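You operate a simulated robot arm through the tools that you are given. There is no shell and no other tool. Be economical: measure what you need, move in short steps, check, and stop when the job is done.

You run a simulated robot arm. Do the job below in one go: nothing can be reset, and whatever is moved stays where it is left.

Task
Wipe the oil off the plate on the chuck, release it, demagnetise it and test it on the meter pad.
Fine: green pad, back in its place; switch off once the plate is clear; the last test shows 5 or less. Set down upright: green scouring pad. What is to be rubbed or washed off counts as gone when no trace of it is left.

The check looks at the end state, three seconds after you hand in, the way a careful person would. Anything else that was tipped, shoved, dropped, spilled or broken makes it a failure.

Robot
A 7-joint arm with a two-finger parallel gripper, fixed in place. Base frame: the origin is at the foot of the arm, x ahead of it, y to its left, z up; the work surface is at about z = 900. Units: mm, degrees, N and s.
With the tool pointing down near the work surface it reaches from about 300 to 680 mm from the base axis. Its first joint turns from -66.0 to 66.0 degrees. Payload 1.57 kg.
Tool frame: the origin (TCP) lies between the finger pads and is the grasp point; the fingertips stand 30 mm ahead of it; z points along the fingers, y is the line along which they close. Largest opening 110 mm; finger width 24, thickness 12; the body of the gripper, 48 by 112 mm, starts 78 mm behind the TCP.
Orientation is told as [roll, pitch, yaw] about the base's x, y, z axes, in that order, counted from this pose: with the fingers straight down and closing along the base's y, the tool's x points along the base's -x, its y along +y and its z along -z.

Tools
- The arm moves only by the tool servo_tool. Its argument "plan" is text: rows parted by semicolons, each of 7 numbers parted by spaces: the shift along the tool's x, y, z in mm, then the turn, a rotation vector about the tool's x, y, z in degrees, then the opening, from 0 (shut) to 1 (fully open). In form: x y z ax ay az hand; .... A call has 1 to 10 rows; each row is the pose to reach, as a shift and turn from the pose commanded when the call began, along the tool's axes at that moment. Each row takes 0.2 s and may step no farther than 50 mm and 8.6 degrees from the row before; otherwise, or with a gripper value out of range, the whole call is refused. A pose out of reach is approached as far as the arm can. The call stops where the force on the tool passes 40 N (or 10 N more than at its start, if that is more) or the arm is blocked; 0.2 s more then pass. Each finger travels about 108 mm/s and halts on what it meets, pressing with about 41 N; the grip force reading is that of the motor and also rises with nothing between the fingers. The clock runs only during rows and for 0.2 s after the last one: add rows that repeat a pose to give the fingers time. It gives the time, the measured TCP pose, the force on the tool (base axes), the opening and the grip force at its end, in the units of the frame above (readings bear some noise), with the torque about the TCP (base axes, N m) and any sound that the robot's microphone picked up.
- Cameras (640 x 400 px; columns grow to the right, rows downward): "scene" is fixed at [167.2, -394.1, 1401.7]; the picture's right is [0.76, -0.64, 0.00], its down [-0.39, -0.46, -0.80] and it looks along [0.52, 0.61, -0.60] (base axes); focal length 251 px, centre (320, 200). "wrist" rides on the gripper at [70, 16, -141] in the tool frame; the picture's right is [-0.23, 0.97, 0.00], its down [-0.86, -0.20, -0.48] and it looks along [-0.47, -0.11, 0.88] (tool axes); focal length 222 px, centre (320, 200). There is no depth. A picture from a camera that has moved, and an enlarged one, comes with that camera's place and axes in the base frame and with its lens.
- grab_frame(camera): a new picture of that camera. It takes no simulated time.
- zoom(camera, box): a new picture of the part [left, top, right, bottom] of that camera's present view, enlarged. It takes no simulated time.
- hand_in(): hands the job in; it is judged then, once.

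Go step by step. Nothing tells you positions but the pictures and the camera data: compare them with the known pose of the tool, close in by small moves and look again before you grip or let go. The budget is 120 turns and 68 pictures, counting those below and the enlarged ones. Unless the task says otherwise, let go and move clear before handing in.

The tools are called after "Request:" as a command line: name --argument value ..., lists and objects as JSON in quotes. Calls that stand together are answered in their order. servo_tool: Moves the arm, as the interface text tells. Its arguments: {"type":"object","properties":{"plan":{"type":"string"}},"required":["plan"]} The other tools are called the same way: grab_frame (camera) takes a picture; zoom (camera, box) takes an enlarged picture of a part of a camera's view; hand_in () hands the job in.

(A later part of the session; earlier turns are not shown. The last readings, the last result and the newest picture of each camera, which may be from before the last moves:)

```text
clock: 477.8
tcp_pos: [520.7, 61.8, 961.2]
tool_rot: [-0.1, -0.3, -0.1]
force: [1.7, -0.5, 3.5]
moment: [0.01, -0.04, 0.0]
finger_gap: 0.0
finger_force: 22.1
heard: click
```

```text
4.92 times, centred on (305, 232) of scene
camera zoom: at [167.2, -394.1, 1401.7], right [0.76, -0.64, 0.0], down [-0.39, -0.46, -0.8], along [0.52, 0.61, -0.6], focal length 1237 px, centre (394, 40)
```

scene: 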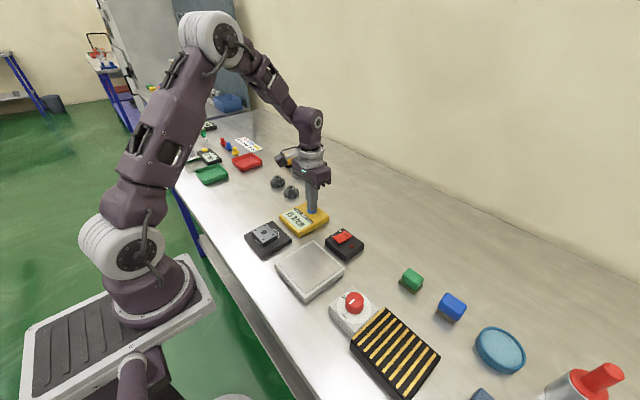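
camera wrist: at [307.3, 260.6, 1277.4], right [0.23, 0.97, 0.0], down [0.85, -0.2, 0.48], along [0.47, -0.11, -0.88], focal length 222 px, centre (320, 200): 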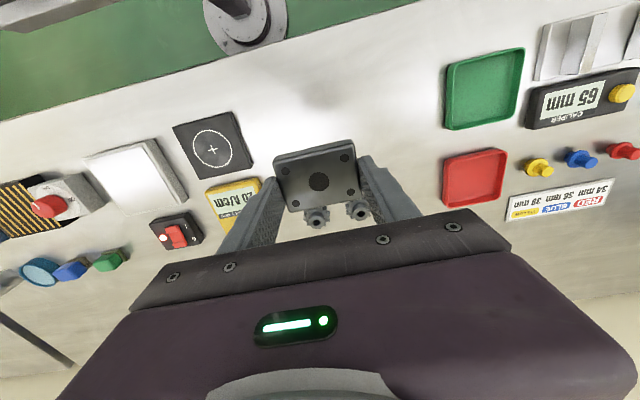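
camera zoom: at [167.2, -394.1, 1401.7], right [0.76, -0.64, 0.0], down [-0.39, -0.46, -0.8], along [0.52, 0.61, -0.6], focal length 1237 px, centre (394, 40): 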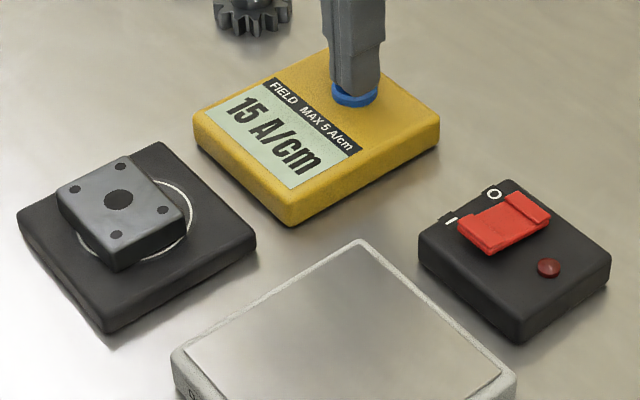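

Still 15, and I have no pictures left. Readings of 25, 20, 20, 15, 15 show each pass removes a similar small share regardless of slowness. What each pass lacked is travel across the pole face, so I'll now do many slow strokes over the face with repeated slow draw-offs past its edge. Switch on and bring the plate back first.

Request:
servo_tool --plan "0 0 -40 0 0.2 0 0; 0 -20 -70 0 0.2 0 0; 9 -60 -70 0 0.2 0 0; 18 -100 -70 0 0.2 0 0; 29 -138 -60 0 0.2 0 0; 29 -138 -25 0 0.2 0 0; 29 -138 -13 0 0.2 0 0; 29 -138 -13 0 0.2 0 0"

Request:
servo_tool --plan "0 0 2 0 0 0 0; 0 0 4 0 0 0 0; 0 0 6 0 0 0 0; 0 0 8 0 0 0 0; 0 0 10 0 0 0 0; 0 0 12 0 0 0 0; 0 0 14 0 0 0 0; 0 0 16 0 0 0 0"

Request:
servo_tool --plan "0 0 -40 0 0 0 0; 10 20 -75 0 0.2 0 0.2; 35 50 -75 0 0.2 0 0.4; 65 80 -75 0 0.2 0 0.6; 95 110 -75 0 0.2 0 0.75; 127 141.5 -70 0 0.2 0 0.75; 127 141.5 -50 0 0.2 0 0.75; 127 141.5 -50 0 0.2 0 0.75"

```text
clock: 479.6
tcp_pos: [490.8, -76.0, 973.2]
tool_rot: [0.0, 0.0, 0.1]
force: [0.2, 0.0, -0.2]
moment: [-0.03, -0.01, -0.01]
finger_gap: 0.1
finger_force: 20.8
```

```text
clock: 481.3
tcp_pos: [491.2, -74.7, 962.2]
tool_rot: [0.0, -0.2, -0.1]
force: [-6.1, 2.1, 14.4]
moment: [0.06, 0.04, 0.11]
finger_gap: 0.0
finger_force: 21.3
heard: click
stopped in row 8: the force on the tool passed its limit (the readings are from after the stop); the commanded pose is now the measured one
```

```text
clock: 483.1
tcp_pos: [364.0, 65.5, 1009.4]
tool_rot: [-0.1, 0.1, 0.0]
force: [-0.9, -0.1, 0.7]
moment: [-0.01, 0.01, -0.01]
finger_gap: 82.5
finger_force: 0.1
```

Request:
servo_tool --plan "0 0 30 0 0 0 0.75; 0 0 55 0 0 0 0.75; 0 0 63 0 0 0 0.75; 0 0 63 0 0 0 0.65; 0 0 63 0 0 0 0.5; 0 0 63 0 0 0 0.4; 0 0 63 0 0 0 0.4; 0 0 63 0 0 0 0.4"

Request:
servo_tool --plan "0 0 -10 0 0 0 0.4; 0 0 -40 0 0 0 0.4; 0 0 -60 0 0 0 0.4; -5 -40 -60 0 0 0 0.4; -10 -80 -60 0 0 0 0.4; -14 -120 -60 0 0 0 0.4; -19 -155 -60 0 0 0 0.4; -19 -155 -60 0 0 0 0.4"

Request:
servo_tool --plan "0 0 20 0 0 0 0.4; 0 0 36 0 0 0 0.4; 0 0 42 0 0 0 0.4; 0 0 45 0 0 0 0.4; 0 0 47 0 0 0 0.4; 0 0 49 0 0 0 0.4; 0 0 51 0 0 0 0.4; 0 0 53 0 0 0 0.4; 0 0 55 0 0 0 0.4"

Request:
servo_tool --plan "0 0 0 0 0 0 0.5; 0 0 0 0 0 0 0.56; 0 0 0 0 0 0 0.6; 0 0 0 0 0 0 0.62; 0 0 0 0 0 0 0.62; 0 0 -1 0 0 0 0.6; 0 0 -1 0 0 0 0.5; 0 0 -1 0 0 0 0.4; 0 0 -1 0 0 0 0.4; 0 0 -1 0 0 0 0.4"

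Request:
servo_tool --plan "0 0 -0.5 0 0 0 0.4; 0 0 -1 0 0 0 0.4; 0 0 -1.5 0 0 0 0.4; 0 0 -2 0 0 0 0.4; 0 0 -2 0 0 0 0.4"

```text
clock: 484.9
tcp_pos: [365.5, 66.7, 948.2]
tool_rot: [0.0, 0.1, -0.1]
force: [-1.5, 0.5, 0.1]
moment: [-0.01, -0.03, -0.01]
finger_gap: 61.8
finger_force: 41.3
```

```text
clock: 486.7
tcp_pos: [382.4, -89.2, 1010.2]
tool_rot: [0.1, 0.0, 0.0]
force: [-1.0, -0.2, -4.3]
moment: [0.0, -0.01, 0.03]
finger_gap: 61.6
finger_force: 40.9
```

```text
clock: 488.5
tcp_pos: [384.9, -89.8, 957.6]
tool_rot: [-0.1, 0.0, -0.1]
force: [-3.2, -0.6, 9.4]
moment: [0.28, 0.11, 0.05]
finger_gap: 61.7
finger_force: 41.3
stopped in row 8: the force on the tool passed its limit (the readings are from after the stop); the commanded pose is now the measured one
```

```text
clock: 490.7
tcp_pos: [383.5, -90.4, 960.1]
tool_rot: [-0.1, -0.2, 0.0]
force: [0.7, -0.7, -0.4]
moment: [-0.01, -0.01, 0.0]
finger_gap: 61.6
finger_force: 40.5
```

```text
clock: 491.9
tcp_pos: [385.6, -90.6, 960.6]
tool_rot: [-0.1, -0.1, 0.0]
force: [-0.3, 0.6, -3.7]
moment: [0.01, -0.04, -0.02]
finger_gap: 61.5
finger_force: 41.5
```

The plate is just off the face and free. Strokes across the face plus slow edge exits, three cycles.

Request:
servo_tool --plan "3 0 0 0 0 0 0.4; 6 0 0 0 0 0 0.4; 9 0 0 0 0 0 0.4; 12 0 0 0 0 0 0.4; 15 0 0 0 0 0 0.4; 12 0 0 0 0 0 0.4; 9 0 0 0 0 0 0.4; 6 0 0 0 0 0 0.4; 3 0 0 0 0 0 0.4; 0 0 0 0 0 0 0.4"

Request:
servo_tool --plan "-3 0 0 0 0 0 0.4; -6 0 0 0 0 0 0.4; -9 0 0 0 0 0 0.4; -12 0 0 0 0 0 0.4; -15 0 0 0 0 0 0.4; -12 0 0 0 0 0 0.4; -9 0 0 0 0 0 0.4; -6 0 0 0 0 0 0.4; -3 0 0 0 0 0 0.4; 0 0 0 0 0 0 0.4"

Request:
servo_tool --plan "0 -3 0 0 0 0 0.4; 0 -6 0 0 0 0 0.4; 0 -9 0 0 0 0 0.4; 0 -12 -0.3 0 0 0 0.4; 0 -15 -0.6 0 0 0 0.4; 0 -12 -0.3 0 0 0 0.4; 0 -9 0 0 0 0 0.4; 0 -6 0 0 0 0 0.4; 0 -3 0 0 0 0 0.4; 0 0 0 0 0 0 0.4"

Request:
servo_tool --plan "0 2 -0.1 0 0 0 0.4; 0 4 -0.2 0 0 0 0.4; 0 6 -0.3 0 0 0 0.4; 0 8 -0.4 0 0 0 0.4; 0 10 -0.5 0 0 0 0.4; 0 12 -0.6 0 0 0 0.4; 0 14 -0.7 0 0 0 0.4; 0 16 -0.8 0 0 0 0.4; 0 18 -0.9 0 0 0 0.4; 0 20 -1 0 0 0 0.4"

Request:
servo_tool --plan "0 2 -0.2 0 0 0 0.4; 0 4 -0.4 0 0 0 0.4; 0 6 -0.6 0 0 0 0.4; 0 8 -0.8 0 0 0 0.4; 0 10 -1 0 0 0 0.4; 0 12 -1.2 0 0 0 0.4; 0 14 -1.4 0 0 0 0.4; 0 16 -1.6 0 0 0 0.4; 0 18 -1.8 0 0 0 0.4; 0 20 -2 0 0 0 0.4"

Request:
servo_tool --plan "0 2.5 -0.4 0 0 0 0.4; 0 5 -0.8 0 0 0 0.4; 0 7.5 -1.2 0 0 0 0.4; 0 10 -1.6 0 0 0 0.4; 0 12.5 -2 0 0 0 0.4; 0 15 -2.4 0 0 0 0.4; 0 17.5 -2.8 0 0 0 0.4; 0 20 -3.2 0 0 0 0.4; 0 22.5 -3.6 0 0 0 0.4; 0 25 -4 0 0 0 0.4"

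Request:
servo_tool --plan "0 3 -0.5 0 0 0 0.4; 0 6 -1 0 0 0 0.4; 0 9 -1.5 0 0 0 0.4; 0 12 -2 0 0 0 0.4; 0 15 -2.5 0 0 0 0.4; 0 18 -3 0 0 0 0.4; 0 21 -3.5 0 0 0 0.4; 0 24 -4 0 0 0 0.4; 0 27 -4.5 0 0 0 0.4; 0 30 -5 0 0 0 0.4"

Request:
servo_tool --plan "0 4 -1 0 0 0 0.4; 0 8 -2 0 0 0 0.4; 0 12 -3 0 0 0 0.4; 0 16 -4 0 0 0 0.4; 0 20 -5 0 0 0 0.4; 0 24 -6 0 0 0 0.4; 0 28 -7 0 0 0 0.4; 0 32 -8 0 0 0 0.4; 0 36 -9 0 0 0 0.4; 0 40 -10 0 0 0 0.4"

Request:
servo_tool --plan "0 5 -2 0 0 0 0.4; 0 10 -4 0 0 0 0.4; 0 15 -6 0 0 0 0.4; 0 20 -8 0 0 0 0.4; 0 25 -10 0 0 0 0.4; 0 30 -12 0 0 0 0.4; 0 35 -14 0 0 0 0.4; 0 40 -16 0 0 0 0.4; 0 45 -18 0 0 0 0.4; 0 50 -20 0 0 0 0.4"

Request:
servo_tool --plan "0 -45 -10 0 0 0 0.4; 0 -90 -20 0 0 0 0.4; 0 -135 -20 0 0 0 0.4; 0 -170 -10 0 0 0 0.4; 0 -185 0 0 0 0 0.4; 0 -185 25 0 0 0 0.4; 0 -185 38 0 0 0 0.4; 0 -185 41 0 0 0 0.4; 0 -185 42 0 0 0 0.4; 0 -185 42 0 0 0 0.4"

Request:
servo_tool --plan "3 0 0 0 0 0 0.4; 6 0 0 0 0 0 0.4; 9 0 0 0 0 0 0.4; 12 0 0 0 0 0 0.4; 15 0 0 0 0 0 0.4; 12 0 0 0 0 0 0.4; 9 0 0 0 0 0 0.4; 6 0 0 0 0 0 0.4; 3 0 0 0 0 0 0.4; 0 0 0 0 0 0 0.4"

Request:
servo_tool --plan "-3 0 0 0 0 0 0.4; -6 0 0 0 0 0 0.4; -9 0 0 0 0 0 0.4; -12 0 0 0 0 0 0.4; -15 0 0 0 0 0 0.4; -12 0 0 0 0 0 0.4; -9 0 0 0 0 0 0.4; -6 0 0 0 0 0 0.4; -3 0 0 0 0 0 0.4; 0 0 0 0 0 0 0.4"

Request:
servo_tool --plan "0 -3 0 0 0 0 0.4; 0 -6 0 0 0 0 0.4; 0 -9 0 0 0 0 0.4; 0 -12 -0.3 0 0 0 0.4; 0 -15 -0.6 0 0 0 0.4; 0 -12 -0.3 0 0 0 0.4; 0 -9 0 0 0 0 0.4; 0 -6 0 0 0 0 0.4; 0 -3 0 0 0 0 0.4; 0 0 0 0 0 0 0.4"

Request:
servo_tool --plan "0 2 -0.1 0 0 0 0.4; 0 4 -0.2 0 0 0 0.4; 0 6 -0.3 0 0 0 0.4; 0 8 -0.4 0 0 0 0.4; 0 10 -0.5 0 0 0 0.4; 0 12 -0.6 0 0 0 0.4; 0 14 -0.7 0 0 0 0.4; 0 16 -0.8 0 0 0 0.4; 0 18 -0.9 0 0 0 0.4; 0 20 -1 0 0 0 0.4"

Request:
servo_tool --plan "0 2 -0.2 0 0 0 0.4; 0 4 -0.4 0 0 0 0.4; 0 6 -0.6 0 0 0 0.4; 0 8 -0.8 0 0 0 0.4; 0 10 -1 0 0 0 0.4; 0 12 -1.2 0 0 0 0.4; 0 14 -1.4 0 0 0 0.4; 0 16 -1.6 0 0 0 0.4; 0 18 -1.8 0 0 0 0.4; 0 20 -2 0 0 0 0.4"

Request:
servo_tool --plan "0 2.5 -0.4 0 0 0 0.4; 0 5 -0.8 0 0 0 0.4; 0 7.5 -1.2 0 0 0 0.4; 0 10 -1.6 0 0 0 0.4; 0 12.5 -2 0 0 0 0.4; 0 15 -2.4 0 0 0 0.4; 0 17.5 -2.8 0 0 0 0.4; 0 20 -3.2 0 0 0 0.4; 0 22.5 -3.6 0 0 0 0.4; 0 25 -4 0 0 0 0.4"

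Request:
servo_tool --plan "0 3 -0.5 0 0 0 0.4; 0 6 -1 0 0 0 0.4; 0 9 -1.5 0 0 0 0.4; 0 12 -2 0 0 0 0.4; 0 15 -2.5 0 0 0 0.4; 0 18 -3 0 0 0 0.4; 0 21 -3.5 0 0 0 0.4; 0 24 -4 0 0 0 0.4; 0 27 -4.5 0 0 0 0.4; 0 30 -5 0 0 0 0.4"

Request:
servo_tool --plan "0 4 -1 0 0 0 0.4; 0 8 -2 0 0 0 0.4; 0 12 -3 0 0 0 0.4; 0 16 -4 0 0 0 0.4; 0 20 -5 0 0 0 0.4; 0 24 -6 0 0 0 0.4; 0 28 -7 0 0 0 0.4; 0 32 -8 0 0 0 0.4; 0 36 -9 0 0 0 0.4; 0 40 -10 0 0 0 0.4"

Request:
servo_tool --plan "0 5 -2 0 0 0 0.4; 0 10 -4 0 0 0 0.4; 0 15 -6 0 0 0 0.4; 0 20 -8 0 0 0 0.4; 0 25 -10 0 0 0 0.4; 0 30 -12 0 0 0 0.4; 0 35 -14 0 0 0 0.4; 0 40 -16 0 0 0 0.4; 0 45 -18 0 0 0 0.4; 0 50 -20 0 0 0 0.4"

Request:
servo_tool --plan "0 -45 -10 0 0 0 0.4; 0 -90 -20 0 0 0 0.4; 0 -135 -20 0 0 0 0.4; 0 -170 -10 0 0 0 0.4; 0 -185 0 0 0 0 0.4; 0 -185 25 0 0 0 0.4; 0 -185 38 0 0 0 0.4; 0 -185 41 0 0 0 0.4; 0 -185 42 0 0 0 0.4; 0 -185 42 0 0 0 0.4"

```text
clock: 494.1
tcp_pos: [386.3, -88.2, 959.7]
tool_rot: [0.0, -0.1, 0.0]
force: [0.1, 1.0, -4.4]
moment: [-0.01, -0.03, 0.01]
finger_gap: 61.2
finger_force: 41.5
```

```text
clock: 496.3
tcp_pos: [383.5, -88.9, 960.8]
tool_rot: [-0.1, -0.1, 0.1]
force: [-0.5, -0.8, -3.9]
moment: [0.03, 0.0, 0.0]
finger_gap: 61.4
finger_force: 41.5
```

```text
clock: 498.5
tcp_pos: [384.1, -90.2, 962.0]
tool_rot: [-0.1, 0.0, -0.1]
force: [-0.5, 0.7, -3.8]
moment: [-0.01, 0.01, -0.01]
finger_gap: 61.5
finger_force: 41.3
```

```text
clock: 500.7
tcp_pos: [383.7, -70.8, 962.5]
tool_rot: [-0.1, -0.1, 0.0]
force: [0.6, -0.5, -3.7]
moment: [0.01, -0.05, -0.02]
finger_gap: 61.4
finger_force: 41.0
```

```text
clock: 502.9
tcp_pos: [384.8, -49.5, 963.4]
tool_rot: [-0.1, -0.1, 0.0]
force: [-0.7, -0.2, -3.5]
moment: [-0.01, -0.01, 0.0]
finger_gap: 61.6
finger_force: 41.3
```

```text
clock: 505.1
tcp_pos: [384.7, -23.7, 967.7]
tool_rot: [-0.1, -0.1, 0.0]
force: [-0.4, 0.2, -3.7]
moment: [0.0, -0.02, -0.01]
finger_gap: 61.6
finger_force: 41.4
```

```text
clock: 507.3
tcp_pos: [386.2, 4.3, 973.0]
tool_rot: [-0.1, 0.0, -0.1]
force: [-0.5, 0.0, -3.8]
moment: [0.01, -0.03, -0.04]
finger_gap: 61.5
finger_force: 41.1
```

```text
clock: 509.5
tcp_pos: [385.1, 44.5, 983.5]
tool_rot: [-0.1, 0.0, 0.0]
force: [-0.6, -0.4, -3.2]
moment: [-0.01, -0.03, 0.0]
finger_gap: 61.5
finger_force: 41.1
```

```text
clock: 511.7
tcp_pos: [385.5, 95.2, 1003.6]
tool_rot: [-0.2, -0.1, -0.1]
force: [-0.6, 0.0, -3.5]
moment: [0.0, -0.03, 0.0]
finger_gap: 61.4
finger_force: 41.0
```

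```text
clock: 513.9
tcp_pos: [385.3, -89.4, 959.9]
tool_rot: [-0.1, 0.0, 0.0]
force: [-0.1, -0.2, -3.6]
moment: [0.01, -0.03, 0.05]
finger_gap: 61.6
finger_force: 41.2
```

```text
clock: 516.1
tcp_pos: [385.5, -91.1, 961.6]
tool_rot: [-0.1, -0.1, -0.1]
force: [0.3, 0.1, -3.7]
moment: [-0.01, -0.05, 0.0]
finger_gap: 61.6
finger_force: 41.6
```

```text
clock: 518.3
tcp_pos: [385.4, -91.0, 959.9]
tool_rot: [-0.1, -0.2, 0.0]
force: [-0.8, 0.2, -3.4]
moment: [0.0, -0.01, 0.0]
finger_gap: 61.5
finger_force: 40.7
```

```text
clock: 520.5
tcp_pos: [383.8, -90.4, 960.8]
tool_rot: [-0.1, 0.0, 0.1]
force: [0.8, 0.1, -3.6]
moment: [-0.01, -0.06, 0.02]
finger_gap: 61.4
finger_force: 41.1
```

```text
clock: 522.7
tcp_pos: [383.9, -70.5, 961.3]
tool_rot: [-0.1, 0.0, 0.0]
force: [0.6, -0.1, -4.2]
moment: [0.0, -0.03, -0.02]
finger_gap: 61.3
finger_force: 41.4
```

```text
clock: 524.9
tcp_pos: [384.7, -50.4, 965.4]
tool_rot: [-0.1, 0.0, 0.0]
force: [0.2, 0.0, -3.1]
moment: [-0.01, -0.04, 0.02]
finger_gap: 61.2
finger_force: 41.4
```

```text
clock: 527.1
tcp_pos: [384.6, -23.9, 967.4]
tool_rot: [-0.1, -0.1, 0.0]
force: [0.1, 1.3, -3.3]
moment: [-0.01, -0.04, -0.01]
finger_gap: 61.3
finger_force: 41.0
```

```text
clock: 529.3
tcp_pos: [385.3, 5.9, 972.6]
tool_rot: [-0.1, 0.0, 0.1]
force: [0.0, -0.1, -3.4]
moment: [0.0, -0.02, 0.01]
finger_gap: 61.7
finger_force: 40.9
```

```text
clock: 531.5
tcp_pos: [385.8, 44.9, 985.0]
tool_rot: [-0.1, -0.1, 0.0]
force: [-0.4, 0.0, -3.6]
moment: [0.0, -0.04, 0.03]
finger_gap: 61.7
finger_force: 40.5
```

```text
clock: 533.7
tcp_pos: [385.8, 94.5, 1002.4]
tool_rot: [0.0, -0.1, 0.0]
force: [-0.3, -0.1, -4.1]
moment: [0.02, -0.04, -0.01]
finger_gap: 61.6
finger_force: 41.4
```

```text
clock: 535.9
tcp_pos: [383.9, -89.2, 958.9]
tool_rot: [0.0, -0.2, -0.1]
force: [0.6, 0.6, -4.0]
moment: [0.01, -0.02, -0.03]
finger_gap: 61.7
finger_force: 40.7
```

Two lateral cycles done. Now several vertical in-and-out passes (the kind that did reduce the reading each time), with some turning over the face.

Request:
servo_tool --plan "0 0 0 0 0 8 0.4; 0 0 0 0 0 16 0.4; 0 0 0 0 0 24 0.4; 0 0 0 0 0 32 0.4; 0 0 0 0 0 40 0.4; 0 0 0 0 0 32 0.4; 0 0 0 0 0 24 0.4; 0 0 0 0 0 16 0.4; 0 0 0 0 0 8 0.4; 0 0 0 0 0 0 0.4"

Request:
servo_tool --plan "0 0 0 0 0 -8 0.4; 0 0 0 0 0 -16 0.4; 0 0 0 0 0 -24 0.4; 0 0 0 0 0 -32 0.4; 0 0 0 0 0 -40 0.4; 0 0 0 0 0 -32 0.4; 0 0 0 0 0 -24 0.4; 0 0 0 0 0 -16 0.4; 0 0 0 0 0 -8 0.4; 0 0 0 0 0 0 0.4"

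Request:
servo_tool --plan "0 0 -1 0 0 0 0.4; 0 0 -2 0 0 0 0.4; 0 0 -3 0 0 0 0.4; 0 0 -4 0 0 0 0.4; 0 0 -5 0 0 0 0.4; 0 0 -6 0 0 0 0.4; 0 0 -7 0 0 0 0.4; 0 0 -8 0 0 0 0.4; 0 0 -9 0 0 0 0.4; 0 0 -10 0 0 0 0.4"

Request:
servo_tool --plan "0 0 -1.5 0 0 0 0.4; 0 0 -3 0 0 0 0.4; 0 0 -4.5 0 0 0 0.4; 0 0 -6 0 0 0 0.4; 0 0 -7.5 0 0 0 0.4; 0 0 -9 0 0 0 0.4; 0 0 -10.5 0 0 0 0.4; 0 0 -12 0 0 0 0.4; 0 0 -13.5 0 0 0 0.4; 0 0 -15 0 0 0 0.4"

Request:
servo_tool --plan "0 0 -2 0 0 0 0.4; 0 0 -4 0 0 0 0.4; 0 0 -6 0 0 0 0.4; 0 0 -8 0 0 0 0.4; 0 0 -10 0 0 0 0.4; 0 0 -12 0 0 0 0.4; 0 0 -14 0 0 0 0.4; 0 0 -16 0 0 0 0.4; 0 0 -18 0 0 0 0.4; 0 0 -20 0 0 0 0.4"

Request:
servo_tool --plan "0 0 -3 0 0 0 0.4; 0 0 -6 0 0 0 0.4; 0 0 -9 0 0 0 0.4; 0 0 -12 0 0 0 0.4; 0 0 -15 0 0 0 0.4; 0 0 -18 0 0 0 0.4; 0 0 -21 0 0 0 0.4; 0 0 -24 0 0 0 0.4; 0 0 -27 0 0 0 0.4; 0 0 -30 0 0 0 0.4"

Request:
servo_tool --plan "0 0 -4 0 0 0 0.4; 0 0 -8 0 0 0 0.4; 0 0 -12 0 0 0 0.4; 0 0 -16 0 0 0 0.4; 0 0 -20 0 0 0 0.4; 0 0 -24 0 0 0 0.4; 0 0 -28 0 0 0 0.4; 0 0 -32 0 0 0 0.4; 0 0 -36 0 0 0 0.4; 0 0 -40 0 0 0 0.4"

Request:
servo_tool --plan "0 0 -6 0 0 0 0.4; 0 0 -12 0 0 0 0.4; 0 0 -18 0 0 0 0.4; 0 0 -24 0 0 0 0.4; 0 0 -30 0 0 0 0.4; 0 0 -36 0 0 0 0.4; 0 0 -42 0 0 0 0.4; 0 0 -48 0 0 0 0.4; 0 0 -54 0 0 0 0.4; 0 0 -60 0 0 0 0.4"

Request:
servo_tool --plan "0 0 45 0 0 0 0.4; 0 0 90 0 0 0 0.4; 0 0 130 0 0 0 0.4; 0 0 155 0 0 0 0.4; 0 0 167 0 0 0 0.4; 0 0 172 0 0 0 0.4; 0 0 174 0 0 0 0.4; 0 0 175 0 0 0 0.4; 0 0 175 0 0 0 0.4"

Request:
servo_tool --plan "0 0 -1 0 0 0 0.4; 0 0 -2 0 0 0 0.4; 0 0 -3 0 0 0 0.4; 0 0 -4 0 0 0 0.4; 0 0 -5 0 0 0 0.4; 0 0 -6 0 0 0 0.4; 0 0 -7 0 0 0 0.4; 0 0 -8 0 0 0 0.4; 0 0 -9 0 0 0 0.4; 0 0 -10 0 0 0 0.4"

Request:
servo_tool --plan "0 0 -1.5 0 0 0 0.4; 0 0 -3 0 0 0 0.4; 0 0 -4.5 0 0 0 0.4; 0 0 -6 0 0 0 0.4; 0 0 -7.5 0 0 0 0.4; 0 0 -9 0 0 0 0.4; 0 0 -10.5 0 0 0 0.4; 0 0 -12 0 0 0 0.4; 0 0 -13.5 0 0 0 0.4; 0 0 -15 0 0 0 0.4"

Request:
servo_tool --plan "0 0 -2 0 0 0 0.4; 0 0 -4 0 0 0 0.4; 0 0 -6 0 0 0 0.4; 0 0 -8 0 0 0 0.4; 0 0 -10 0 0 0 0.4; 0 0 -12 0 0 0 0.4; 0 0 -14 0 0 0 0.4; 0 0 -16 0 0 0 0.4; 0 0 -18 0 0 0 0.4; 0 0 -20 0 0 0 0.4"

Request:
servo_tool --plan "0 0 -3 0 0 0 0.4; 0 0 -6 0 0 0 0.4; 0 0 -9 0 0 0 0.4; 0 0 -12 0 0 0 0.4; 0 0 -15 0 0 0 0.4; 0 0 -18 0 0 0 0.4; 0 0 -21 0 0 0 0.4; 0 0 -24 0 0 0 0.4; 0 0 -27 0 0 0 0.4; 0 0 -30 0 0 0 0.4"

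Request:
servo_tool --plan "0 0 -4 0 0 0 0.4; 0 0 -8 0 0 0 0.4; 0 0 -12 0 0 0 0.4; 0 0 -16 0 0 0 0.4; 0 0 -20 0 0 0 0.4; 0 0 -24 0 0 0 0.4; 0 0 -28 0 0 0 0.4; 0 0 -32 0 0 0 0.4; 0 0 -36 0 0 0 0.4; 0 0 -40 0 0 0 0.4"

Request:
servo_tool --plan "0 0 -6 0 0 0 0.4; 0 0 -12 0 0 0 0.4; 0 0 -18 0 0 0 0.4; 0 0 -24 0 0 0 0.4; 0 0 -30 0 0 0 0.4; 0 0 -36 0 0 0 0.4; 0 0 -42 0 0 0 0.4; 0 0 -48 0 0 0 0.4; 0 0 -54 0 0 0 0.4; 0 0 -60 0 0 0 0.4"

Request:
servo_tool --plan "0 0 45 0 0 0 0.4; 0 0 90 0 0 0 0.4; 0 0 130 0 0 0 0.4; 0 0 155 0 0 0 0.4; 0 0 167 0 0 0 0.4; 0 0 172 0 0 0 0.4; 0 0 174 0 0 0 0.4; 0 0 175 0 0 0 0.4; 0 0 175 0 0 0 0.4"

Request:
servo_tool --plan "0 0 -1 0 0 0 0.4; 0 0 -2 0 0 0 0.4; 0 0 -3 0 0 0 0.4; 0 0 -4 0 0 0 0.4; 0 0 -5 0 0 0 0.4; 0 0 -6 0 0 0 0.4; 0 0 -7 0 0 0 0.4; 0 0 -8 0 0 0 0.4; 0 0 -9 0 0 0 0.4; 0 0 -10 0 0 0 0.4"

Request:
servo_tool --plan "0 0 -1.5 0 0 0 0.4; 0 0 -3 0 0 0 0.4; 0 0 -4.5 0 0 0 0.4; 0 0 -6 0 0 0 0.4; 0 0 -7.5 0 0 0 0.4; 0 0 -9 0 0 0 0.4; 0 0 -10.5 0 0 0 0.4; 0 0 -12 0 0 0 0.4; 0 0 -13.5 0 0 0 0.4; 0 0 -15 0 0 0 0.4"

Request:
servo_tool --plan "0 0 -2 0 0 0 0.4; 0 0 -4 0 0 0 0.4; 0 0 -6 0 0 0 0.4; 0 0 -8 0 0 0 0.4; 0 0 -10 0 0 0 0.4; 0 0 -12 0 0 0 0.4; 0 0 -14 0 0 0 0.4; 0 0 -16 0 0 0 0.4; 0 0 -18 0 0 0 0.4; 0 0 -20 0 0 0 0.4"

Request:
servo_tool --plan "0 0 -3 0 0 0 0.4; 0 0 -6 0 0 0 0.4; 0 0 -9 0 0 0 0.4; 0 0 -12 0 0 0 0.4; 0 0 -15 0 0 0 0.4; 0 0 -18 0 0 0 0.4; 0 0 -21 0 0 0 0.4; 0 0 -24 0 0 0 0.4; 0 0 -27 0 0 0 0.4; 0 0 -30 0 0 0 0.4"

Request:
servo_tool --plan "0 0 -4 0 0 0 0.4; 0 0 -8 0 0 0 0.4; 0 0 -12 0 0 0 0.4; 0 0 -16 0 0 0 0.4; 0 0 -20 0 0 0 0.4; 0 0 -24 0 0 0 0.4; 0 0 -28 0 0 0 0.4; 0 0 -32 0 0 0 0.4; 0 0 -36 0 0 0 0.4; 0 0 -40 0 0 0 0.4"

Request:
servo_tool --plan "0 0 -6 0 0 0 0.4; 0 0 -12 0 0 0 0.4; 0 0 -18 0 0 0 0.4; 0 0 -24 0 0 0 0.4; 0 0 -30 0 0 0 0.4; 0 0 -36 0 0 0 0.4; 0 0 -42 0 0 0 0.4; 0 0 -48 0 0 0 0.4; 0 0 -54 0 0 0 0.4; 0 0 -60 0 0 0 0.4"

Request:
servo_tool --plan "0 0 45 0 0 0 0.4; 0 0 90 0 0 0 0.4; 0 0 130 0 0 0 0.4; 0 0 155 0 0 0 0.4; 0 0 167 0 0 0 0.4; 0 0 172 0 0 0 0.4; 0 0 174 0 0 0 0.4; 0 0 175 0 0 0 0.4; 0 0 175 0 0 0 0.4"

```text
clock: 538.1
tcp_pos: [385.0, -88.7, 960.1]
tool_rot: [-0.1, 0.0, 0.1]
force: [0.1, 0.7, -4.5]
moment: [0.01, 0.0, 0.04]
finger_gap: 61.5
finger_force: 41.2
```

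```text
clock: 540.3
tcp_pos: [384.2, -90.6, 960.3]
tool_rot: [-0.1, -0.1, -0.3]
force: [0.3, -1.5, -3.6]
moment: [-0.03, -0.02, 0.01]
finger_gap: 61.5
finger_force: 41.4
```

```text
clock: 542.5
tcp_pos: [384.6, -90.3, 971.6]
tool_rot: [0.0, -0.1, 0.1]
force: [0.0, -0.1, -3.5]
moment: [0.0, -0.03, -0.04]
finger_gap: 61.5
finger_force: 41.1
```

```text
clock: 544.7
tcp_pos: [384.8, -89.3, 984.9]
tool_rot: [-0.1, -0.1, 0.1]
force: [0.0, -0.4, -3.3]
moment: [0.02, 0.0, 0.0]
finger_gap: 61.9
finger_force: 40.7
```

```text
clock: 546.9
tcp_pos: [385.1, -89.6, 1005.2]
tool_rot: [-0.1, -0.1, 0.0]
force: [0.2, 0.3, -4.3]
moment: [0.01, -0.03, -0.02]
finger_gap: 61.4
finger_force: 40.9
```

```text
clock: 549.1
tcp_pos: [384.4, -88.4, 1035.7]
tool_rot: [-0.1, 0.0, 0.0]
force: [0.0, -0.1, -3.9]
moment: [0.01, -0.04, 0.0]
finger_gap: 61.7
finger_force: 41.6
```

```text
clock: 551.3
tcp_pos: [384.7, -90.9, 1075.4]
tool_rot: [-0.1, -0.1, -0.1]
force: [0.7, -0.2, -3.1]
moment: [0.05, -0.01, 0.0]
finger_gap: 61.6
finger_force: 40.9
```

```text
clock: 553.5
tcp_pos: [383.9, -90.8, 1136.1]
tool_rot: [-0.1, -0.1, 0.0]
force: [0.3, 0.0, -3.5]
moment: [-0.03, -0.01, 0.0]
finger_gap: 61.4
finger_force: 40.6
```

```text
clock: 555.5
tcp_pos: [385.4, -88.7, 960.0]
tool_rot: [-0.1, -0.1, 0.0]
force: [1.2, 0.0, -3.8]
moment: [0.0, 0.0, -0.04]
finger_gap: 61.4
finger_force: 41.1
```

```text
clock: 557.7
tcp_pos: [384.2, -91.0, 970.4]
tool_rot: [-0.1, -0.2, 0.0]
force: [0.2, -0.7, -3.4]
moment: [0.03, -0.04, 0.01]
finger_gap: 61.4
finger_force: 40.8
```

```text
clock: 559.9
tcp_pos: [384.9, -91.0, 985.3]
tool_rot: [-0.1, -0.2, 0.0]
force: [-0.3, 0.4, -3.6]
moment: [0.01, -0.04, 0.02]
finger_gap: 61.7
finger_force: 40.9
```

```text
clock: 562.1
tcp_pos: [384.8, -89.5, 1007.1]
tool_rot: [0.0, 0.0, 0.1]
force: [0.1, -0.1, -3.2]
moment: [-0.02, -0.03, 0.03]
finger_gap: 61.6
finger_force: 41.1
```

```text
clock: 564.3
tcp_pos: [384.9, -90.4, 1035.5]
tool_rot: [-0.1, -0.2, 0.0]
force: [-0.3, -0.2, -2.9]
moment: [0.01, -0.04, -0.03]
finger_gap: 61.8
finger_force: 40.6
```

```text
clock: 566.5
tcp_pos: [384.2, -89.1, 1075.7]
tool_rot: [-0.1, 0.0, 0.0]
force: [-0.5, -0.7, -3.3]
moment: [0.01, 0.03, -0.03]
finger_gap: 61.3
finger_force: 41.1
```

```text
clock: 568.7
tcp_pos: [385.2, -89.3, 1136.7]
tool_rot: [-0.1, -0.2, 0.1]
force: [-0.4, -0.6, -3.0]
moment: [0.01, -0.05, -0.02]
finger_gap: 61.3
finger_force: 40.9
```

```text
clock: 570.7
tcp_pos: [383.8, -88.1, 961.0]
tool_rot: [-0.1, 0.0, -0.1]
force: [-0.5, 1.2, -3.3]
moment: [-0.01, -0.04, 0.0]
finger_gap: 61.5
finger_force: 41.0
```

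```text
clock: 572.9
tcp_pos: [385.0, -89.3, 970.9]
tool_rot: [-0.2, -0.1, 0.0]
force: [-0.9, 0.9, -3.0]
moment: [0.0, -0.02, 0.02]
finger_gap: 61.5
finger_force: 40.9
```

```text
clock: 575.1
tcp_pos: [385.8, -90.3, 985.5]
tool_rot: [-0.2, 0.0, -0.1]
force: [0.0, 0.3, -3.6]
moment: [0.02, -0.01, 0.02]
finger_gap: 61.6
finger_force: 41.1
```

```text
clock: 577.3
tcp_pos: [383.2, -90.0, 1006.3]
tool_rot: [0.0, 0.0, -0.1]
force: [0.3, -0.2, -3.3]
moment: [0.01, 0.0, -0.02]
finger_gap: 61.6
finger_force: 41.4
```

```text
clock: 579.5
tcp_pos: [384.2, -90.1, 1034.4]
tool_rot: [-0.1, -0.1, 0.0]
force: [-0.2, -0.5, -3.5]
moment: [-0.01, -0.02, 0.04]
finger_gap: 61.4
finger_force: 41.1
```

```text
clock: 581.7
tcp_pos: [383.9, -88.5, 1075.8]
tool_rot: [0.0, -0.1, 0.0]
force: [0.3, 0.3, -3.0]
moment: [-0.01, -0.02, 0.02]
finger_gap: 61.5
finger_force: 41.1
```

```text
clock: 583.9
tcp_pos: [383.2, -88.2, 1136.0]
tool_rot: [0.0, 0.0, 0.0]
force: [0.6, -0.2, -3.7]
moment: [0.01, -0.01, 0.0]
finger_gap: 61.7
finger_force: 40.6
```

```text
clock: 585.9
tcp_pos: [384.4, -89.5, 960.8]
tool_rot: [-0.1, -0.1, 0.1]
force: [0.1, 0.7, -3.8]
moment: [0.02, -0.03, 0.01]
finger_gap: 61.4
finger_force: 41.7
```

Two more lateral draw-offs, then the final slow withdrawal far out to +y.

Request:
servo_tool --plan "0 2 -0.1 0 0 0 0.4; 0 4 -0.2 0 0 0 0.4; 0 6 -0.3 0 0 0 0.4; 0 8 -0.4 0 0 0 0.4; 0 10 -0.5 0 0 0 0.4; 0 12 -0.6 0 0 0 0.4; 0 14 -0.7 0 0 0 0.4; 0 16 -0.8 0 0 0 0.4; 0 18 -0.9 0 0 0 0.4; 0 20 -1 0 0 0 0.4"

Request:
servo_tool --plan "0 2 -0.2 0 0 0 0.4; 0 4 -0.4 0 0 0 0.4; 0 6 -0.6 0 0 0 0.4; 0 8 -0.8 0 0 0 0.4; 0 10 -1 0 0 0 0.4; 0 12 -1.2 0 0 0 0.4; 0 14 -1.4 0 0 0 0.4; 0 16 -1.6 0 0 0 0.4; 0 18 -1.8 0 0 0 0.4; 0 20 -2 0 0 0 0.4"

Request:
servo_tool --plan "0 2.5 -0.4 0 0 0 0.4; 0 5 -0.8 0 0 0 0.4; 0 7.5 -1.2 0 0 0 0.4; 0 10 -1.6 0 0 0 0.4; 0 12.5 -2 0 0 0 0.4; 0 15 -2.4 0 0 0 0.4; 0 17.5 -2.8 0 0 0 0.4; 0 20 -3.2 0 0 0 0.4; 0 22.5 -3.6 0 0 0 0.4; 0 25 -4 0 0 0 0.4"

Request:
servo_tool --plan "0 3 -0.5 0 0 0 0.4; 0 6 -1 0 0 0 0.4; 0 9 -1.5 0 0 0 0.4; 0 12 -2 0 0 0 0.4; 0 15 -2.5 0 0 0 0.4; 0 18 -3 0 0 0 0.4; 0 21 -3.5 0 0 0 0.4; 0 24 -4 0 0 0 0.4; 0 27 -4.5 0 0 0 0.4; 0 30 -5 0 0 0 0.4"

Request:
servo_tool --plan "0 4 -1 0 0 0 0.4; 0 8 -2 0 0 0 0.4; 0 12 -3 0 0 0 0.4; 0 16 -4 0 0 0 0.4; 0 20 -5 0 0 0 0.4; 0 24 -6 0 0 0 0.4; 0 28 -7 0 0 0 0.4; 0 32 -8 0 0 0 0.4; 0 36 -9 0 0 0 0.4; 0 40 -10 0 0 0 0.4"

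Request:
servo_tool --plan "0 5 -2 0 0 0 0.4; 0 10 -4 0 0 0 0.4; 0 15 -6 0 0 0 0.4; 0 20 -8 0 0 0 0.4; 0 25 -10 0 0 0 0.4; 0 30 -12 0 0 0 0.4; 0 35 -14 0 0 0 0.4; 0 40 -16 0 0 0 0.4; 0 45 -18 0 0 0 0.4; 0 50 -20 0 0 0 0.4"

Request:
servo_tool --plan "0 -45 -10 0 0 0 0.4; 0 -90 -20 0 0 0 0.4; 0 -135 -20 0 0 0 0.4; 0 -170 -10 0 0 0 0.4; 0 -185 0 0 0 0 0.4; 0 -185 25 0 0 0 0.4; 0 -185 38 0 0 0 0.4; 0 -185 41 0 0 0 0.4; 0 -185 42 0 0 0 0.4; 0 -185 42 0 0 0 0.4"

Request:
servo_tool --plan "0 1 -0.1 0 0 0 0.4; 0 2 -0.2 0 0 0 0.4; 0 3 -0.3 0 0 0 0.4; 0 4 -0.4 0 0 0 0.4; 0 5 -0.5 0 0 0 0.4; 0 6 -0.6 0 0 0 0.4; 0 7 -0.7 0 0 0 0.4; 0 8 -0.8 0 0 0 0.4; 0 9 -0.9 0 0 0 0.4; 0 10 -1 0 0 0 0.4"

Request:
servo_tool --plan "0 1 -0.1 0 0 0 0.4; 0 2 -0.2 0 0 0 0.4; 0 3 -0.3 0 0 0 0.4; 0 4 -0.4 0 0 0 0.4; 0 5 -0.5 0 0 0 0.4; 0 6 -0.6 0 0 0 0.4; 0 7 -0.7 0 0 0 0.4; 0 8 -0.8 0 0 0 0.4; 0 9 -0.9 0 0 0 0.4; 0 10 -1 0 0 0 0.4"

Request:
servo_tool --plan "0 1 -0.2 0 0 0 0.4; 0 2 -0.4 0 0 0 0.4; 0 3 -0.6 0 0 0 0.4; 0 4 -0.8 0 0 0 0.4; 0 5 -1 0 0 0 0.4; 0 6 -1.2 0 0 0 0.4; 0 7 -1.4 0 0 0 0.4; 0 8 -1.6 0 0 0 0.4; 0 9 -1.8 0 0 0 0.4; 0 10 -2 0 0 0 0.4"

Request:
servo_tool --plan "0 1 -0.3 0 0 0 0.4; 0 2 -0.6 0 0 0 0.4; 0 3 -0.9 0 0 0 0.4; 0 4 -1.2 0 0 0 0.4; 0 5 -1.5 0 0 0 0.4; 0 6 -1.8 0 0 0 0.4; 0 7 -2.1 0 0 0 0.4; 0 8 -2.4 0 0 0 0.4; 0 9 -2.7 0 0 0 0.4; 0 10 -3 0 0 0 0.4"

Request:
servo_tool --plan "0 1 -0.5 0 0 0 0.4; 0 2 -1 0 0 0 0.4; 0 3 -1.5 0 0 0 0.4; 0 4 -2 0 0 0 0.4; 0 5 -2.5 0 0 0 0.4; 0 6 -3 0 0 0 0.4; 0 7 -3.5 0 0 0 0.4; 0 8 -4 0 0 0 0.4; 0 9 -4.5 0 0 0 0.4; 0 10 -5 0 0 0 0.4"

Request:
servo_tool --plan "0 1.2 -0.8 0 0 0 0.4; 0 2.4 -1.6 0 0 0 0.4; 0 3.6 -2.4 0 0 0 0.4; 0 4.8 -3.2 0 0 0 0.4; 0 6 -4 0 0 0 0.4; 0 7.2 -4.8 0 0 0 0.4; 0 8.4 -5.6 0 0 0 0.4; 0 9.6 -6.4 0 0 0 0.4; 0 10.8 -7.2 0 0 0 0.4; 0 12 -8 0 0 0 0.4"

Request:
servo_tool --plan "0 1.2 -0.8 0 0 0 0.4; 0 2.4 -1.6 0 0 0 0.4; 0 3.6 -2.4 0 0 0 0.4; 0 4.8 -3.2 0 0 0 0.4; 0 6 -4 0 0 0 0.4; 0 7.2 -4.8 0 0 0 0.4; 0 8.4 -5.6 0 0 0 0.4; 0 9.6 -6.4 0 0 0 0.4; 0 10.8 -7.2 0 0 0 0.4; 0 12 -8 0 0 0 0.4"

Request:
servo_tool --plan "0 1.5 -1.2 0 0 0 0.4; 0 3 -2.4 0 0 0 0.4; 0 4.5 -3.6 0 0 0 0.4; 0 6 -4.8 0 0 0 0.4; 0 7.5 -6 0 0 0 0.4; 0 9 -7.2 0 0 0 0.4; 0 10.5 -8.4 0 0 0 0.4; 0 12 -9.6 0 0 0 0.4; 0 13.5 -10.8 0 0 0 0.4; 0 15 -12 0 0 0 0.4"

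Request:
servo_tool --plan "0 1.5 -1.2 0 0 0 0.4; 0 3 -2.4 0 0 0 0.4; 0 4.5 -3.6 0 0 0 0.4; 0 6 -4.8 0 0 0 0.4; 0 7.5 -6 0 0 0 0.4; 0 9 -7.2 0 0 0 0.4; 0 10.5 -8.4 0 0 0 0.4; 0 12 -9.6 0 0 0 0.4; 0 13.5 -10.8 0 0 0 0.4; 0 15 -12 0 0 0 0.4"

Request:
servo_tool --plan "0 2.5 -1.2 0 0 0 0.4; 0 5 -2.4 0 0 0 0.4; 0 7.5 -3.6 0 0 0 0.4; 0 10 -4.8 0 0 0 0.4; 0 12.5 -6 0 0 0 0.4; 0 15 -7.2 0 0 0 0.4; 0 17.5 -8.4 0 0 0 0.4; 0 20 -9.6 0 0 0 0.4; 0 22.5 -10.8 0 0 0 0.4; 0 25 -12 0 0 0 0.4"

Request:
servo_tool --plan "0 2.5 -1.2 0 0 0 0.4; 0 5 -2.4 0 0 0 0.4; 0 7.5 -3.6 0 0 0 0.4; 0 10 -4.8 0 0 0 0.4; 0 12.5 -6 0 0 0 0.4; 0 15 -7.2 0 0 0 0.4; 0 17.5 -8.4 0 0 0 0.4; 0 20 -9.6 0 0 0 0.4; 0 22.5 -10.8 0 0 0 0.4; 0 25 -12 0 0 0 0.4"

Request:
servo_tool --plan "0 4 -1 0 0 0 0.4; 0 8 -2 0 0 0 0.4; 0 12 -3 0 0 0 0.4; 0 16 -4 0 0 0 0.4; 0 20 -5 0 0 0 0.4; 0 24 -6 0 0 0 0.4; 0 28 -7 0 0 0 0.4; 0 32 -8 0 0 0 0.4; 0 36 -9 0 0 0 0.4; 0 40 -10 0 0 0 0.4"

Request:
servo_tool --plan "0 4 -1 0 0 0 0.4; 0 8 -2 0 0 0 0.4; 0 12 -3 0 0 0 0.4; 0 16 -4 0 0 0 0.4; 0 20 -5 0 0 0 0.4; 0 24 -6 0 0 0 0.4; 0 28 -7 0 0 0 0.4; 0 32 -8 0 0 0 0.4; 0 36 -9 0 0 0 0.4; 0 40 -10 0 0 0 0.4"

Request:
servo_tool --plan "1 8 0 0 0 0 0.4; 2 16 0 0 0 0 0.4; 3 24 0 0 0 0 0.4; 4 32 0 0 0 0 0.4; 5 40 0 0 0 0 0.4; 6 48 0 0 0 0 0.4; 7 56 0 0 0 0 0.4; 8 64 0 0 0 0 0.4; 9 72 0 0 0 0 0.4; 10 80 0 0 0 0 0.4"

Request:
servo_tool --plan "0 8 0 0 0 0 0.4; 0 16 0 0 0 0 0.4; 0 24 0 0 0 0 0.4; 0 32 0 0 0 0 0.4; 0 40 0 0 0 0 0.4; 0 48 0 0 0 0 0.4; 0 56 0 0 0 0 0.4; 0 64 0 0 0 0 0.4; 0 70 0 0 0 0 0.4; 0 70 0 0 0 0 0.4"

```text
clock: 588.1
tcp_pos: [385.5, -70.1, 961.2]
tool_rot: [-0.1, -0.2, 0.0]
force: [1.2, 0.0, -2.8]
moment: [0.0, -0.04, 0.01]
finger_gap: 61.4
finger_force: 41.3
```

```text
clock: 590.3
tcp_pos: [384.4, -49.6, 963.1]
tool_rot: [0.0, -0.1, -0.1]
force: [-0.7, 0.0, -3.0]
moment: [-0.04, -0.03, 0.04]
finger_gap: 61.2
finger_force: 41.1
```

```text
clock: 592.5
tcp_pos: [384.9, -25.2, 969.5]
tool_rot: [-0.1, -0.2, 0.0]
force: [1.5, -0.7, -3.2]
moment: [0.01, 0.04, -0.01]
finger_gap: 61.5
finger_force: 41.2
```

```text
clock: 594.7
tcp_pos: [383.8, 5.6, 973.3]
tool_rot: [0.0, -0.1, -0.2]
force: [-0.2, 0.6, -3.7]
moment: [-0.02, 0.01, -0.01]
finger_gap: 61.5
finger_force: 41.1
```

```text
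clock: 596.9
tcp_pos: [383.4, 44.9, 982.0]
tool_rot: [-0.1, -0.1, -0.1]
force: [-0.3, 0.9, -4.5]
moment: [-0.02, -0.03, -0.02]
finger_gap: 61.9
finger_force: 41.0
```

```text
clock: 599.1
tcp_pos: [384.5, 93.5, 1002.9]
tool_rot: [-0.1, 0.1, 0.0]
force: [-0.3, -0.2, -3.8]
moment: [0.0, -0.01, 0.05]
finger_gap: 61.5
finger_force: 41.1
```

```text
clock: 601.3
tcp_pos: [385.8, -92.0, 961.6]
tool_rot: [-0.1, -0.1, 0.0]
force: [-0.7, -0.4, -3.7]
moment: [-0.02, 0.0, 0.03]
finger_gap: 61.4
finger_force: 40.8
```

```text
clock: 603.5
tcp_pos: [384.8, -80.0, 962.3]
tool_rot: [-0.1, -0.1, 0.0]
force: [0.7, -0.2, -3.7]
moment: [0.0, -0.06, -0.01]
finger_gap: 61.7
finger_force: 41.1
```

```text
clock: 605.7
tcp_pos: [383.5, -69.4, 962.2]
tool_rot: [-0.1, -0.1, -0.1]
force: [1.1, 0.0, -3.3]
moment: [-0.01, -0.04, 0.01]
finger_gap: 61.5
finger_force: 41.4
```

```text
clock: 607.9
tcp_pos: [383.6, -59.0, 963.5]
tool_rot: [0.0, -0.1, 0.0]
force: [1.0, -0.5, -3.8]
moment: [-0.02, -0.03, 0.0]
finger_gap: 61.4
finger_force: 41.0
```

```text
clock: 610.1
tcp_pos: [385.9, -49.4, 967.7]
tool_rot: [-0.1, -0.1, 0.0]
force: [0.6, 0.0, -3.7]
moment: [0.01, 0.02, 0.02]
finger_gap: 61.5
finger_force: 41.1
```

```text
clock: 612.3
tcp_pos: [384.4, -40.0, 971.5]
tool_rot: [0.0, -0.1, 0.0]
force: [-0.6, -1.0, -4.6]
moment: [-0.01, -0.01, -0.01]
finger_gap: 61.6
finger_force: 41.6
```

```text
clock: 614.5
tcp_pos: [383.7, -27.8, 981.6]
tool_rot: [-0.1, -0.1, 0.0]
force: [0.4, 0.2, -3.3]
moment: [0.01, -0.01, 0.03]
finger_gap: 61.6
finger_force: 41.1
```

```text
clock: 616.7
tcp_pos: [385.4, -15.2, 986.4]
tool_rot: [-0.1, 0.0, 0.0]
force: [0.0, 0.0, -3.8]
moment: [0.02, -0.02, 0.01]
finger_gap: 61.4
finger_force: 41.3
```

```text
clock: 618.9
tcp_pos: [384.0, -0.7, 1001.6]
tool_rot: [-0.2, -0.2, 0.2]
force: [-0.5, 0.3, -2.8]
moment: [0.01, -0.05, 0.0]
finger_gap: 61.4
finger_force: 40.8
```

```text
clock: 621.1
tcp_pos: [384.9, 14.4, 1013.3]
tool_rot: [-0.1, 0.0, 0.0]
force: [-0.2, 0.3, -3.1]
moment: [0.0, 0.0, 0.02]
finger_gap: 61.6
finger_force: 41.2
```

```text
clock: 623.3
tcp_pos: [382.9, 38.7, 1024.0]
tool_rot: [-0.1, -0.1, 0.0]
force: [0.2, 0.4, -2.2]
moment: [0.01, -0.03, 0.01]
finger_gap: 61.4
finger_force: 40.5
```

```text
clock: 625.5
tcp_pos: [384.6, 64.5, 1036.3]
tool_rot: [0.0, -0.1, -0.1]
force: [-0.4, -0.1, -4.4]
moment: [0.0, -0.03, 0.01]
finger_gap: 61.5
finger_force: 41.0
```

```text
clock: 627.7
tcp_pos: [384.5, 104.5, 1044.7]
tool_rot: [0.0, -0.1, -0.1]
force: [-0.3, -0.5, -3.7]
moment: [0.04, -0.02, 0.01]
finger_gap: 61.3
finger_force: 40.4
```

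```text
clock: 629.9
tcp_pos: [384.7, 143.9, 1057.4]
tool_rot: [-0.1, 0.0, 0.1]
force: [-0.2, -0.4, -3.4]
moment: [-0.01, -0.01, -0.01]
finger_gap: 61.3
finger_force: 40.7
```

```text
clock: 632.1
tcp_pos: [373.4, 225.0, 1056.6]
tool_rot: [-0.1, 0.0, -0.1]
force: [0.1, 0.4, -3.9]
moment: [0.04, 0.02, 0.0]
finger_gap: 61.4
finger_force: 40.8
```

```text
clock: 634.3
tcp_pos: [375.0, 295.8, 1056.1]
tool_rot: [-0.2, -0.2, 0.0]
force: [0.2, 0.0, -3.1]
moment: [-0.01, 0.03, 0.05]
finger_gap: 61.4
finger_force: 41.0
```

Set the plate down at (375, 296).

Request:
servo_tool --plan "0 0 45 0 0.1 0 0.4; 0 0 85 0 0.1 0 0.4; 0 0 108 0 0.1 0 0.4; 0 0 113 0 0.1 0 0.4; 0 0 116 0 0.1 0 0.4; 0 0 118 0 0.1 0 0.4; 0 0 120 0 0.1 0 0.4; 0 0 121 0 0.1 0 0.4; 0 0 122 0 0.1 0 0.4; 0 0 123 0 0.1 0 0.4"

Request:
servo_tool --plan "0 0 0.6 0 0 0 0.4; 0 0 1.2 0 0 0 0.4; 0 0 1.8 0 0 0 0.4; 0 0 2.4 0 0 0 0.4; 0 0 3 0 0 0 0.4"

```text
clock: 636.5
tcp_pos: [375.0, 294.4, 933.4]
tool_rot: [0.0, 0.0, 0.0]
force: [-0.4, -0.1, -3.7]
moment: [-0.01, 0.02, 0.0]
finger_gap: 61.4
finger_force: 40.7
```

```text
clock: 637.7
tcp_pos: [375.0, 293.0, 932.2]
tool_rot: [-0.1, -0.2, 0.0]
force: [-3.9, -5.8, 36.0]
moment: [-0.24, 0.08, 0.03]
finger_gap: 61.6
finger_force: 41.4
```

Release, then switch off.

Request:
servo_tool --plan "0 0 -1.5 0 0 0 0.4; 0 0 -1.5 0 0 0 0.5; 0 0 -1.5 0 0 0 0.56; 0 0 -1.5 0 0 0 0.58; 0 0 -1.5 0 0 0 0.6; 0 0 -1.5 0 0 0 0.67; 0 0 -1.5 0 0 0 0.75; 0 0 -40 0 0 0 0.75; 0 0 -80 0 0 0 0.75; 0 0 -120 0 0 0 0.75"

Request:
servo_tool --plan "-18 -42 -20 0 0 0 0.6; -36 -84 -20 0 0 0 0.3; -54 -126 -20 0 0 0 0; -72 -168 -20 0 0 0 0; -90 -210 -20 0 0 0 0; -108 -252 -20 0 0 0 0; -126 -294 -20 0 0 0 0; -144 -334 -20 0 0 0 0; -153.5 -371 -10 0 0 0 0; -153.5 -371 -10 0 0 0 0"

Request:
servo_tool --plan "0 0 45 0 0 0 0; 0 0 75 0 0 0 0; 0 0 84 0 0 0 0; 0 0 87 0 0 0 0; 0 0 90 0 0 0 0; 0 0 92 0 0 0 0; 0 0 94 0 0 0 0; 0 0 96 0 0 0 0; 0 0 98 0 0 0 0; 0 0 100 0 0 0 0"

Request:
servo_tool --plan "0 0 -45 0 0 0 0; 0 0 -90 0 0 0 0; 0 0 -90 0 0 0 0"

```text
clock: 639.9
tcp_pos: [373.5, 294.4, 1051.5]
tool_rot: [-0.2, 0.1, 0.0]
force: [0.3, -0.5, -0.9]
moment: [0.03, -0.02, 0.02]
finger_gap: 82.3
finger_force: 0.2
```

```text
clock: 642.1
tcp_pos: [532.0, -73.6, 1063.0]
tool_rot: [-0.1, 0.0, 0.0]
force: [0.8, -0.3, -0.3]
moment: [-0.03, -0.01, -0.02]
finger_gap: 0.1
finger_force: 21.9
```

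```text
clock: 644.3
tcp_pos: [528.7, -76.6, 961.9]
tool_rot: [-0.1, -0.1, 0.0]
force: [-6.1, 0.5, 24.1]
moment: [0.01, 0.49, -0.04]
finger_gap: 0.0
finger_force: 21.3
heard: click
```

```text
clock: 645.1
tcp_pos: [527.6, -77.5, 1054.5]
tool_rot: [-0.1, 0.0, 0.0]
force: [-0.8, 0.3, -0.3]
moment: [-0.01, -0.01, 0.01]
finger_gap: 0.0
finger_force: 21.4
```

Off. Fetch the plate and bring it over the meter pad.

Request:
servo_tool --plan "18 42 0 0 0 0 0.2; 36 84 0 0 0 0 0.4; 54 126 0 0 0 0 0.6; 72 168 0 0 0 0 0.75; 90 210 0 0 0 0 0.75; 108 252 0 0 0 0 0.75; 126 294 0 0 0 0 0.75; 144 334 0 0 0 0 0.75; 153.5 371 0 0 0 0 0.75; 153.5 371 0 0 0 0 0.75"

Request:
servo_tool --plan "0 0 45 0 0 0 0.75; 0 0 85 0 0 0 0.75; 0 0 108 0 0 0 0.75; 0 0 116 0 0 0 0.75; 0 0 116 0 0 0 0.65; 0 0 116 0 0 0 0.5; 0 0 116 0 0 0 0.4; 0 0 116 0 0 0 0.4; 0 0 116 0 0 0 0.4"

Request:
servo_tool --plan "0 0 -20 0 0 0 0.4; 0 0 -60 0 0 0 0.4; 0 0 -80 0 0 0 0.4; 2 -45 -80 0 0 0 0.4; 4 -90 -80 0 0 0 0.4; 6 -135 -80 0 0 0 0.4; 8 -180 -80 0 0 0 0.4; 10 -210 -80 0 0 0 0.4; 10 -229 -60 0 0 0 0.4; 10 -229 -50 0 0 0 0.4"

Request:
servo_tool --plan "0 0 0 0 0 0 0.4; 0 0 0 0 0 0 0.4"

```text
clock: 647.3
tcp_pos: [374.6, 295.3, 1049.4]
tool_rot: [-0.2, 0.0, -0.2]
force: [-0.2, -0.3, 0.2]
moment: [0.03, -0.01, -0.01]
finger_gap: 82.6
finger_force: 0.1
```

```text
clock: 649.3
tcp_pos: [373.2, 294.0, 933.1]
tool_rot: [-0.2, 0.1, 0.1]
force: [-0.1, -0.3, -0.4]
moment: [-0.04, 0.01, 0.01]
finger_gap: 61.6
finger_force: 41.0
```

```text
clock: 651.5
tcp_pos: [364.2, 65.6, 984.0]
tool_rot: [-0.1, 0.0, 0.1]
force: [0.2, -0.6, -3.9]
moment: [-0.02, -0.01, 0.01]
finger_gap: 61.6
finger_force: 41.1
```

```text
clock: 652.1
tcp_pos: [362.8, 66.1, 983.5]
tool_rot: [-0.1, 0.0, 0.0]
force: [0.6, 0.0, -3.7]
moment: [0.03, -0.02, -0.03]
finger_gap: 61.2
finger_force: 40.8
```

Over the pad at (364, 65.5). Lower and release.

Request:
servo_tool --plan "0 0 12 0 0 0 0.4; 0 0 26 0 0 0 0.4; 0 0 30 0 0 0 0.4; 0 0 32 0 0 0 0.4; 0 0 34 0 0 0 0.4; 0 0 35 0 0 0 0.4; 0 0 36 0 0 0 0.4; 0 0 37 0 0 0 0.4; 0 0 38 0 0 0 0.4; 0 0 39 0 0 0 0.4"

Request:
servo_tool --plan "0 0 0.8 0 0 0 0.4; 0 0 1.6 0 0 0 0.4; 0 0 2.4 0 0 0 0.4; 0 0 3.2 0 0 0 0.4; 0 0 4 0 0 0 0.4"

```text
clock: 654.3
tcp_pos: [363.6, 65.2, 946.6]
tool_rot: [0.0, 0.1, -0.2]
force: [-6.3, 2.8, 35.4]
moment: [0.11, 0.07, -0.04]
finger_gap: 61.4
finger_force: 40.9
```

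```text
clock: 654.7
tcp_pos: [365.6, 64.8, 946.7]
tool_rot: [-0.1, 0.0, -0.1]
force: [-4.9, 0.5, 9.9]
moment: [-0.01, -0.06, -0.04]
finger_gap: 61.4
finger_force: 41.3
stopped in row 2: the force on the tool passed its limit (the readings are from after the stop); the commanded pose is now the measured one
```

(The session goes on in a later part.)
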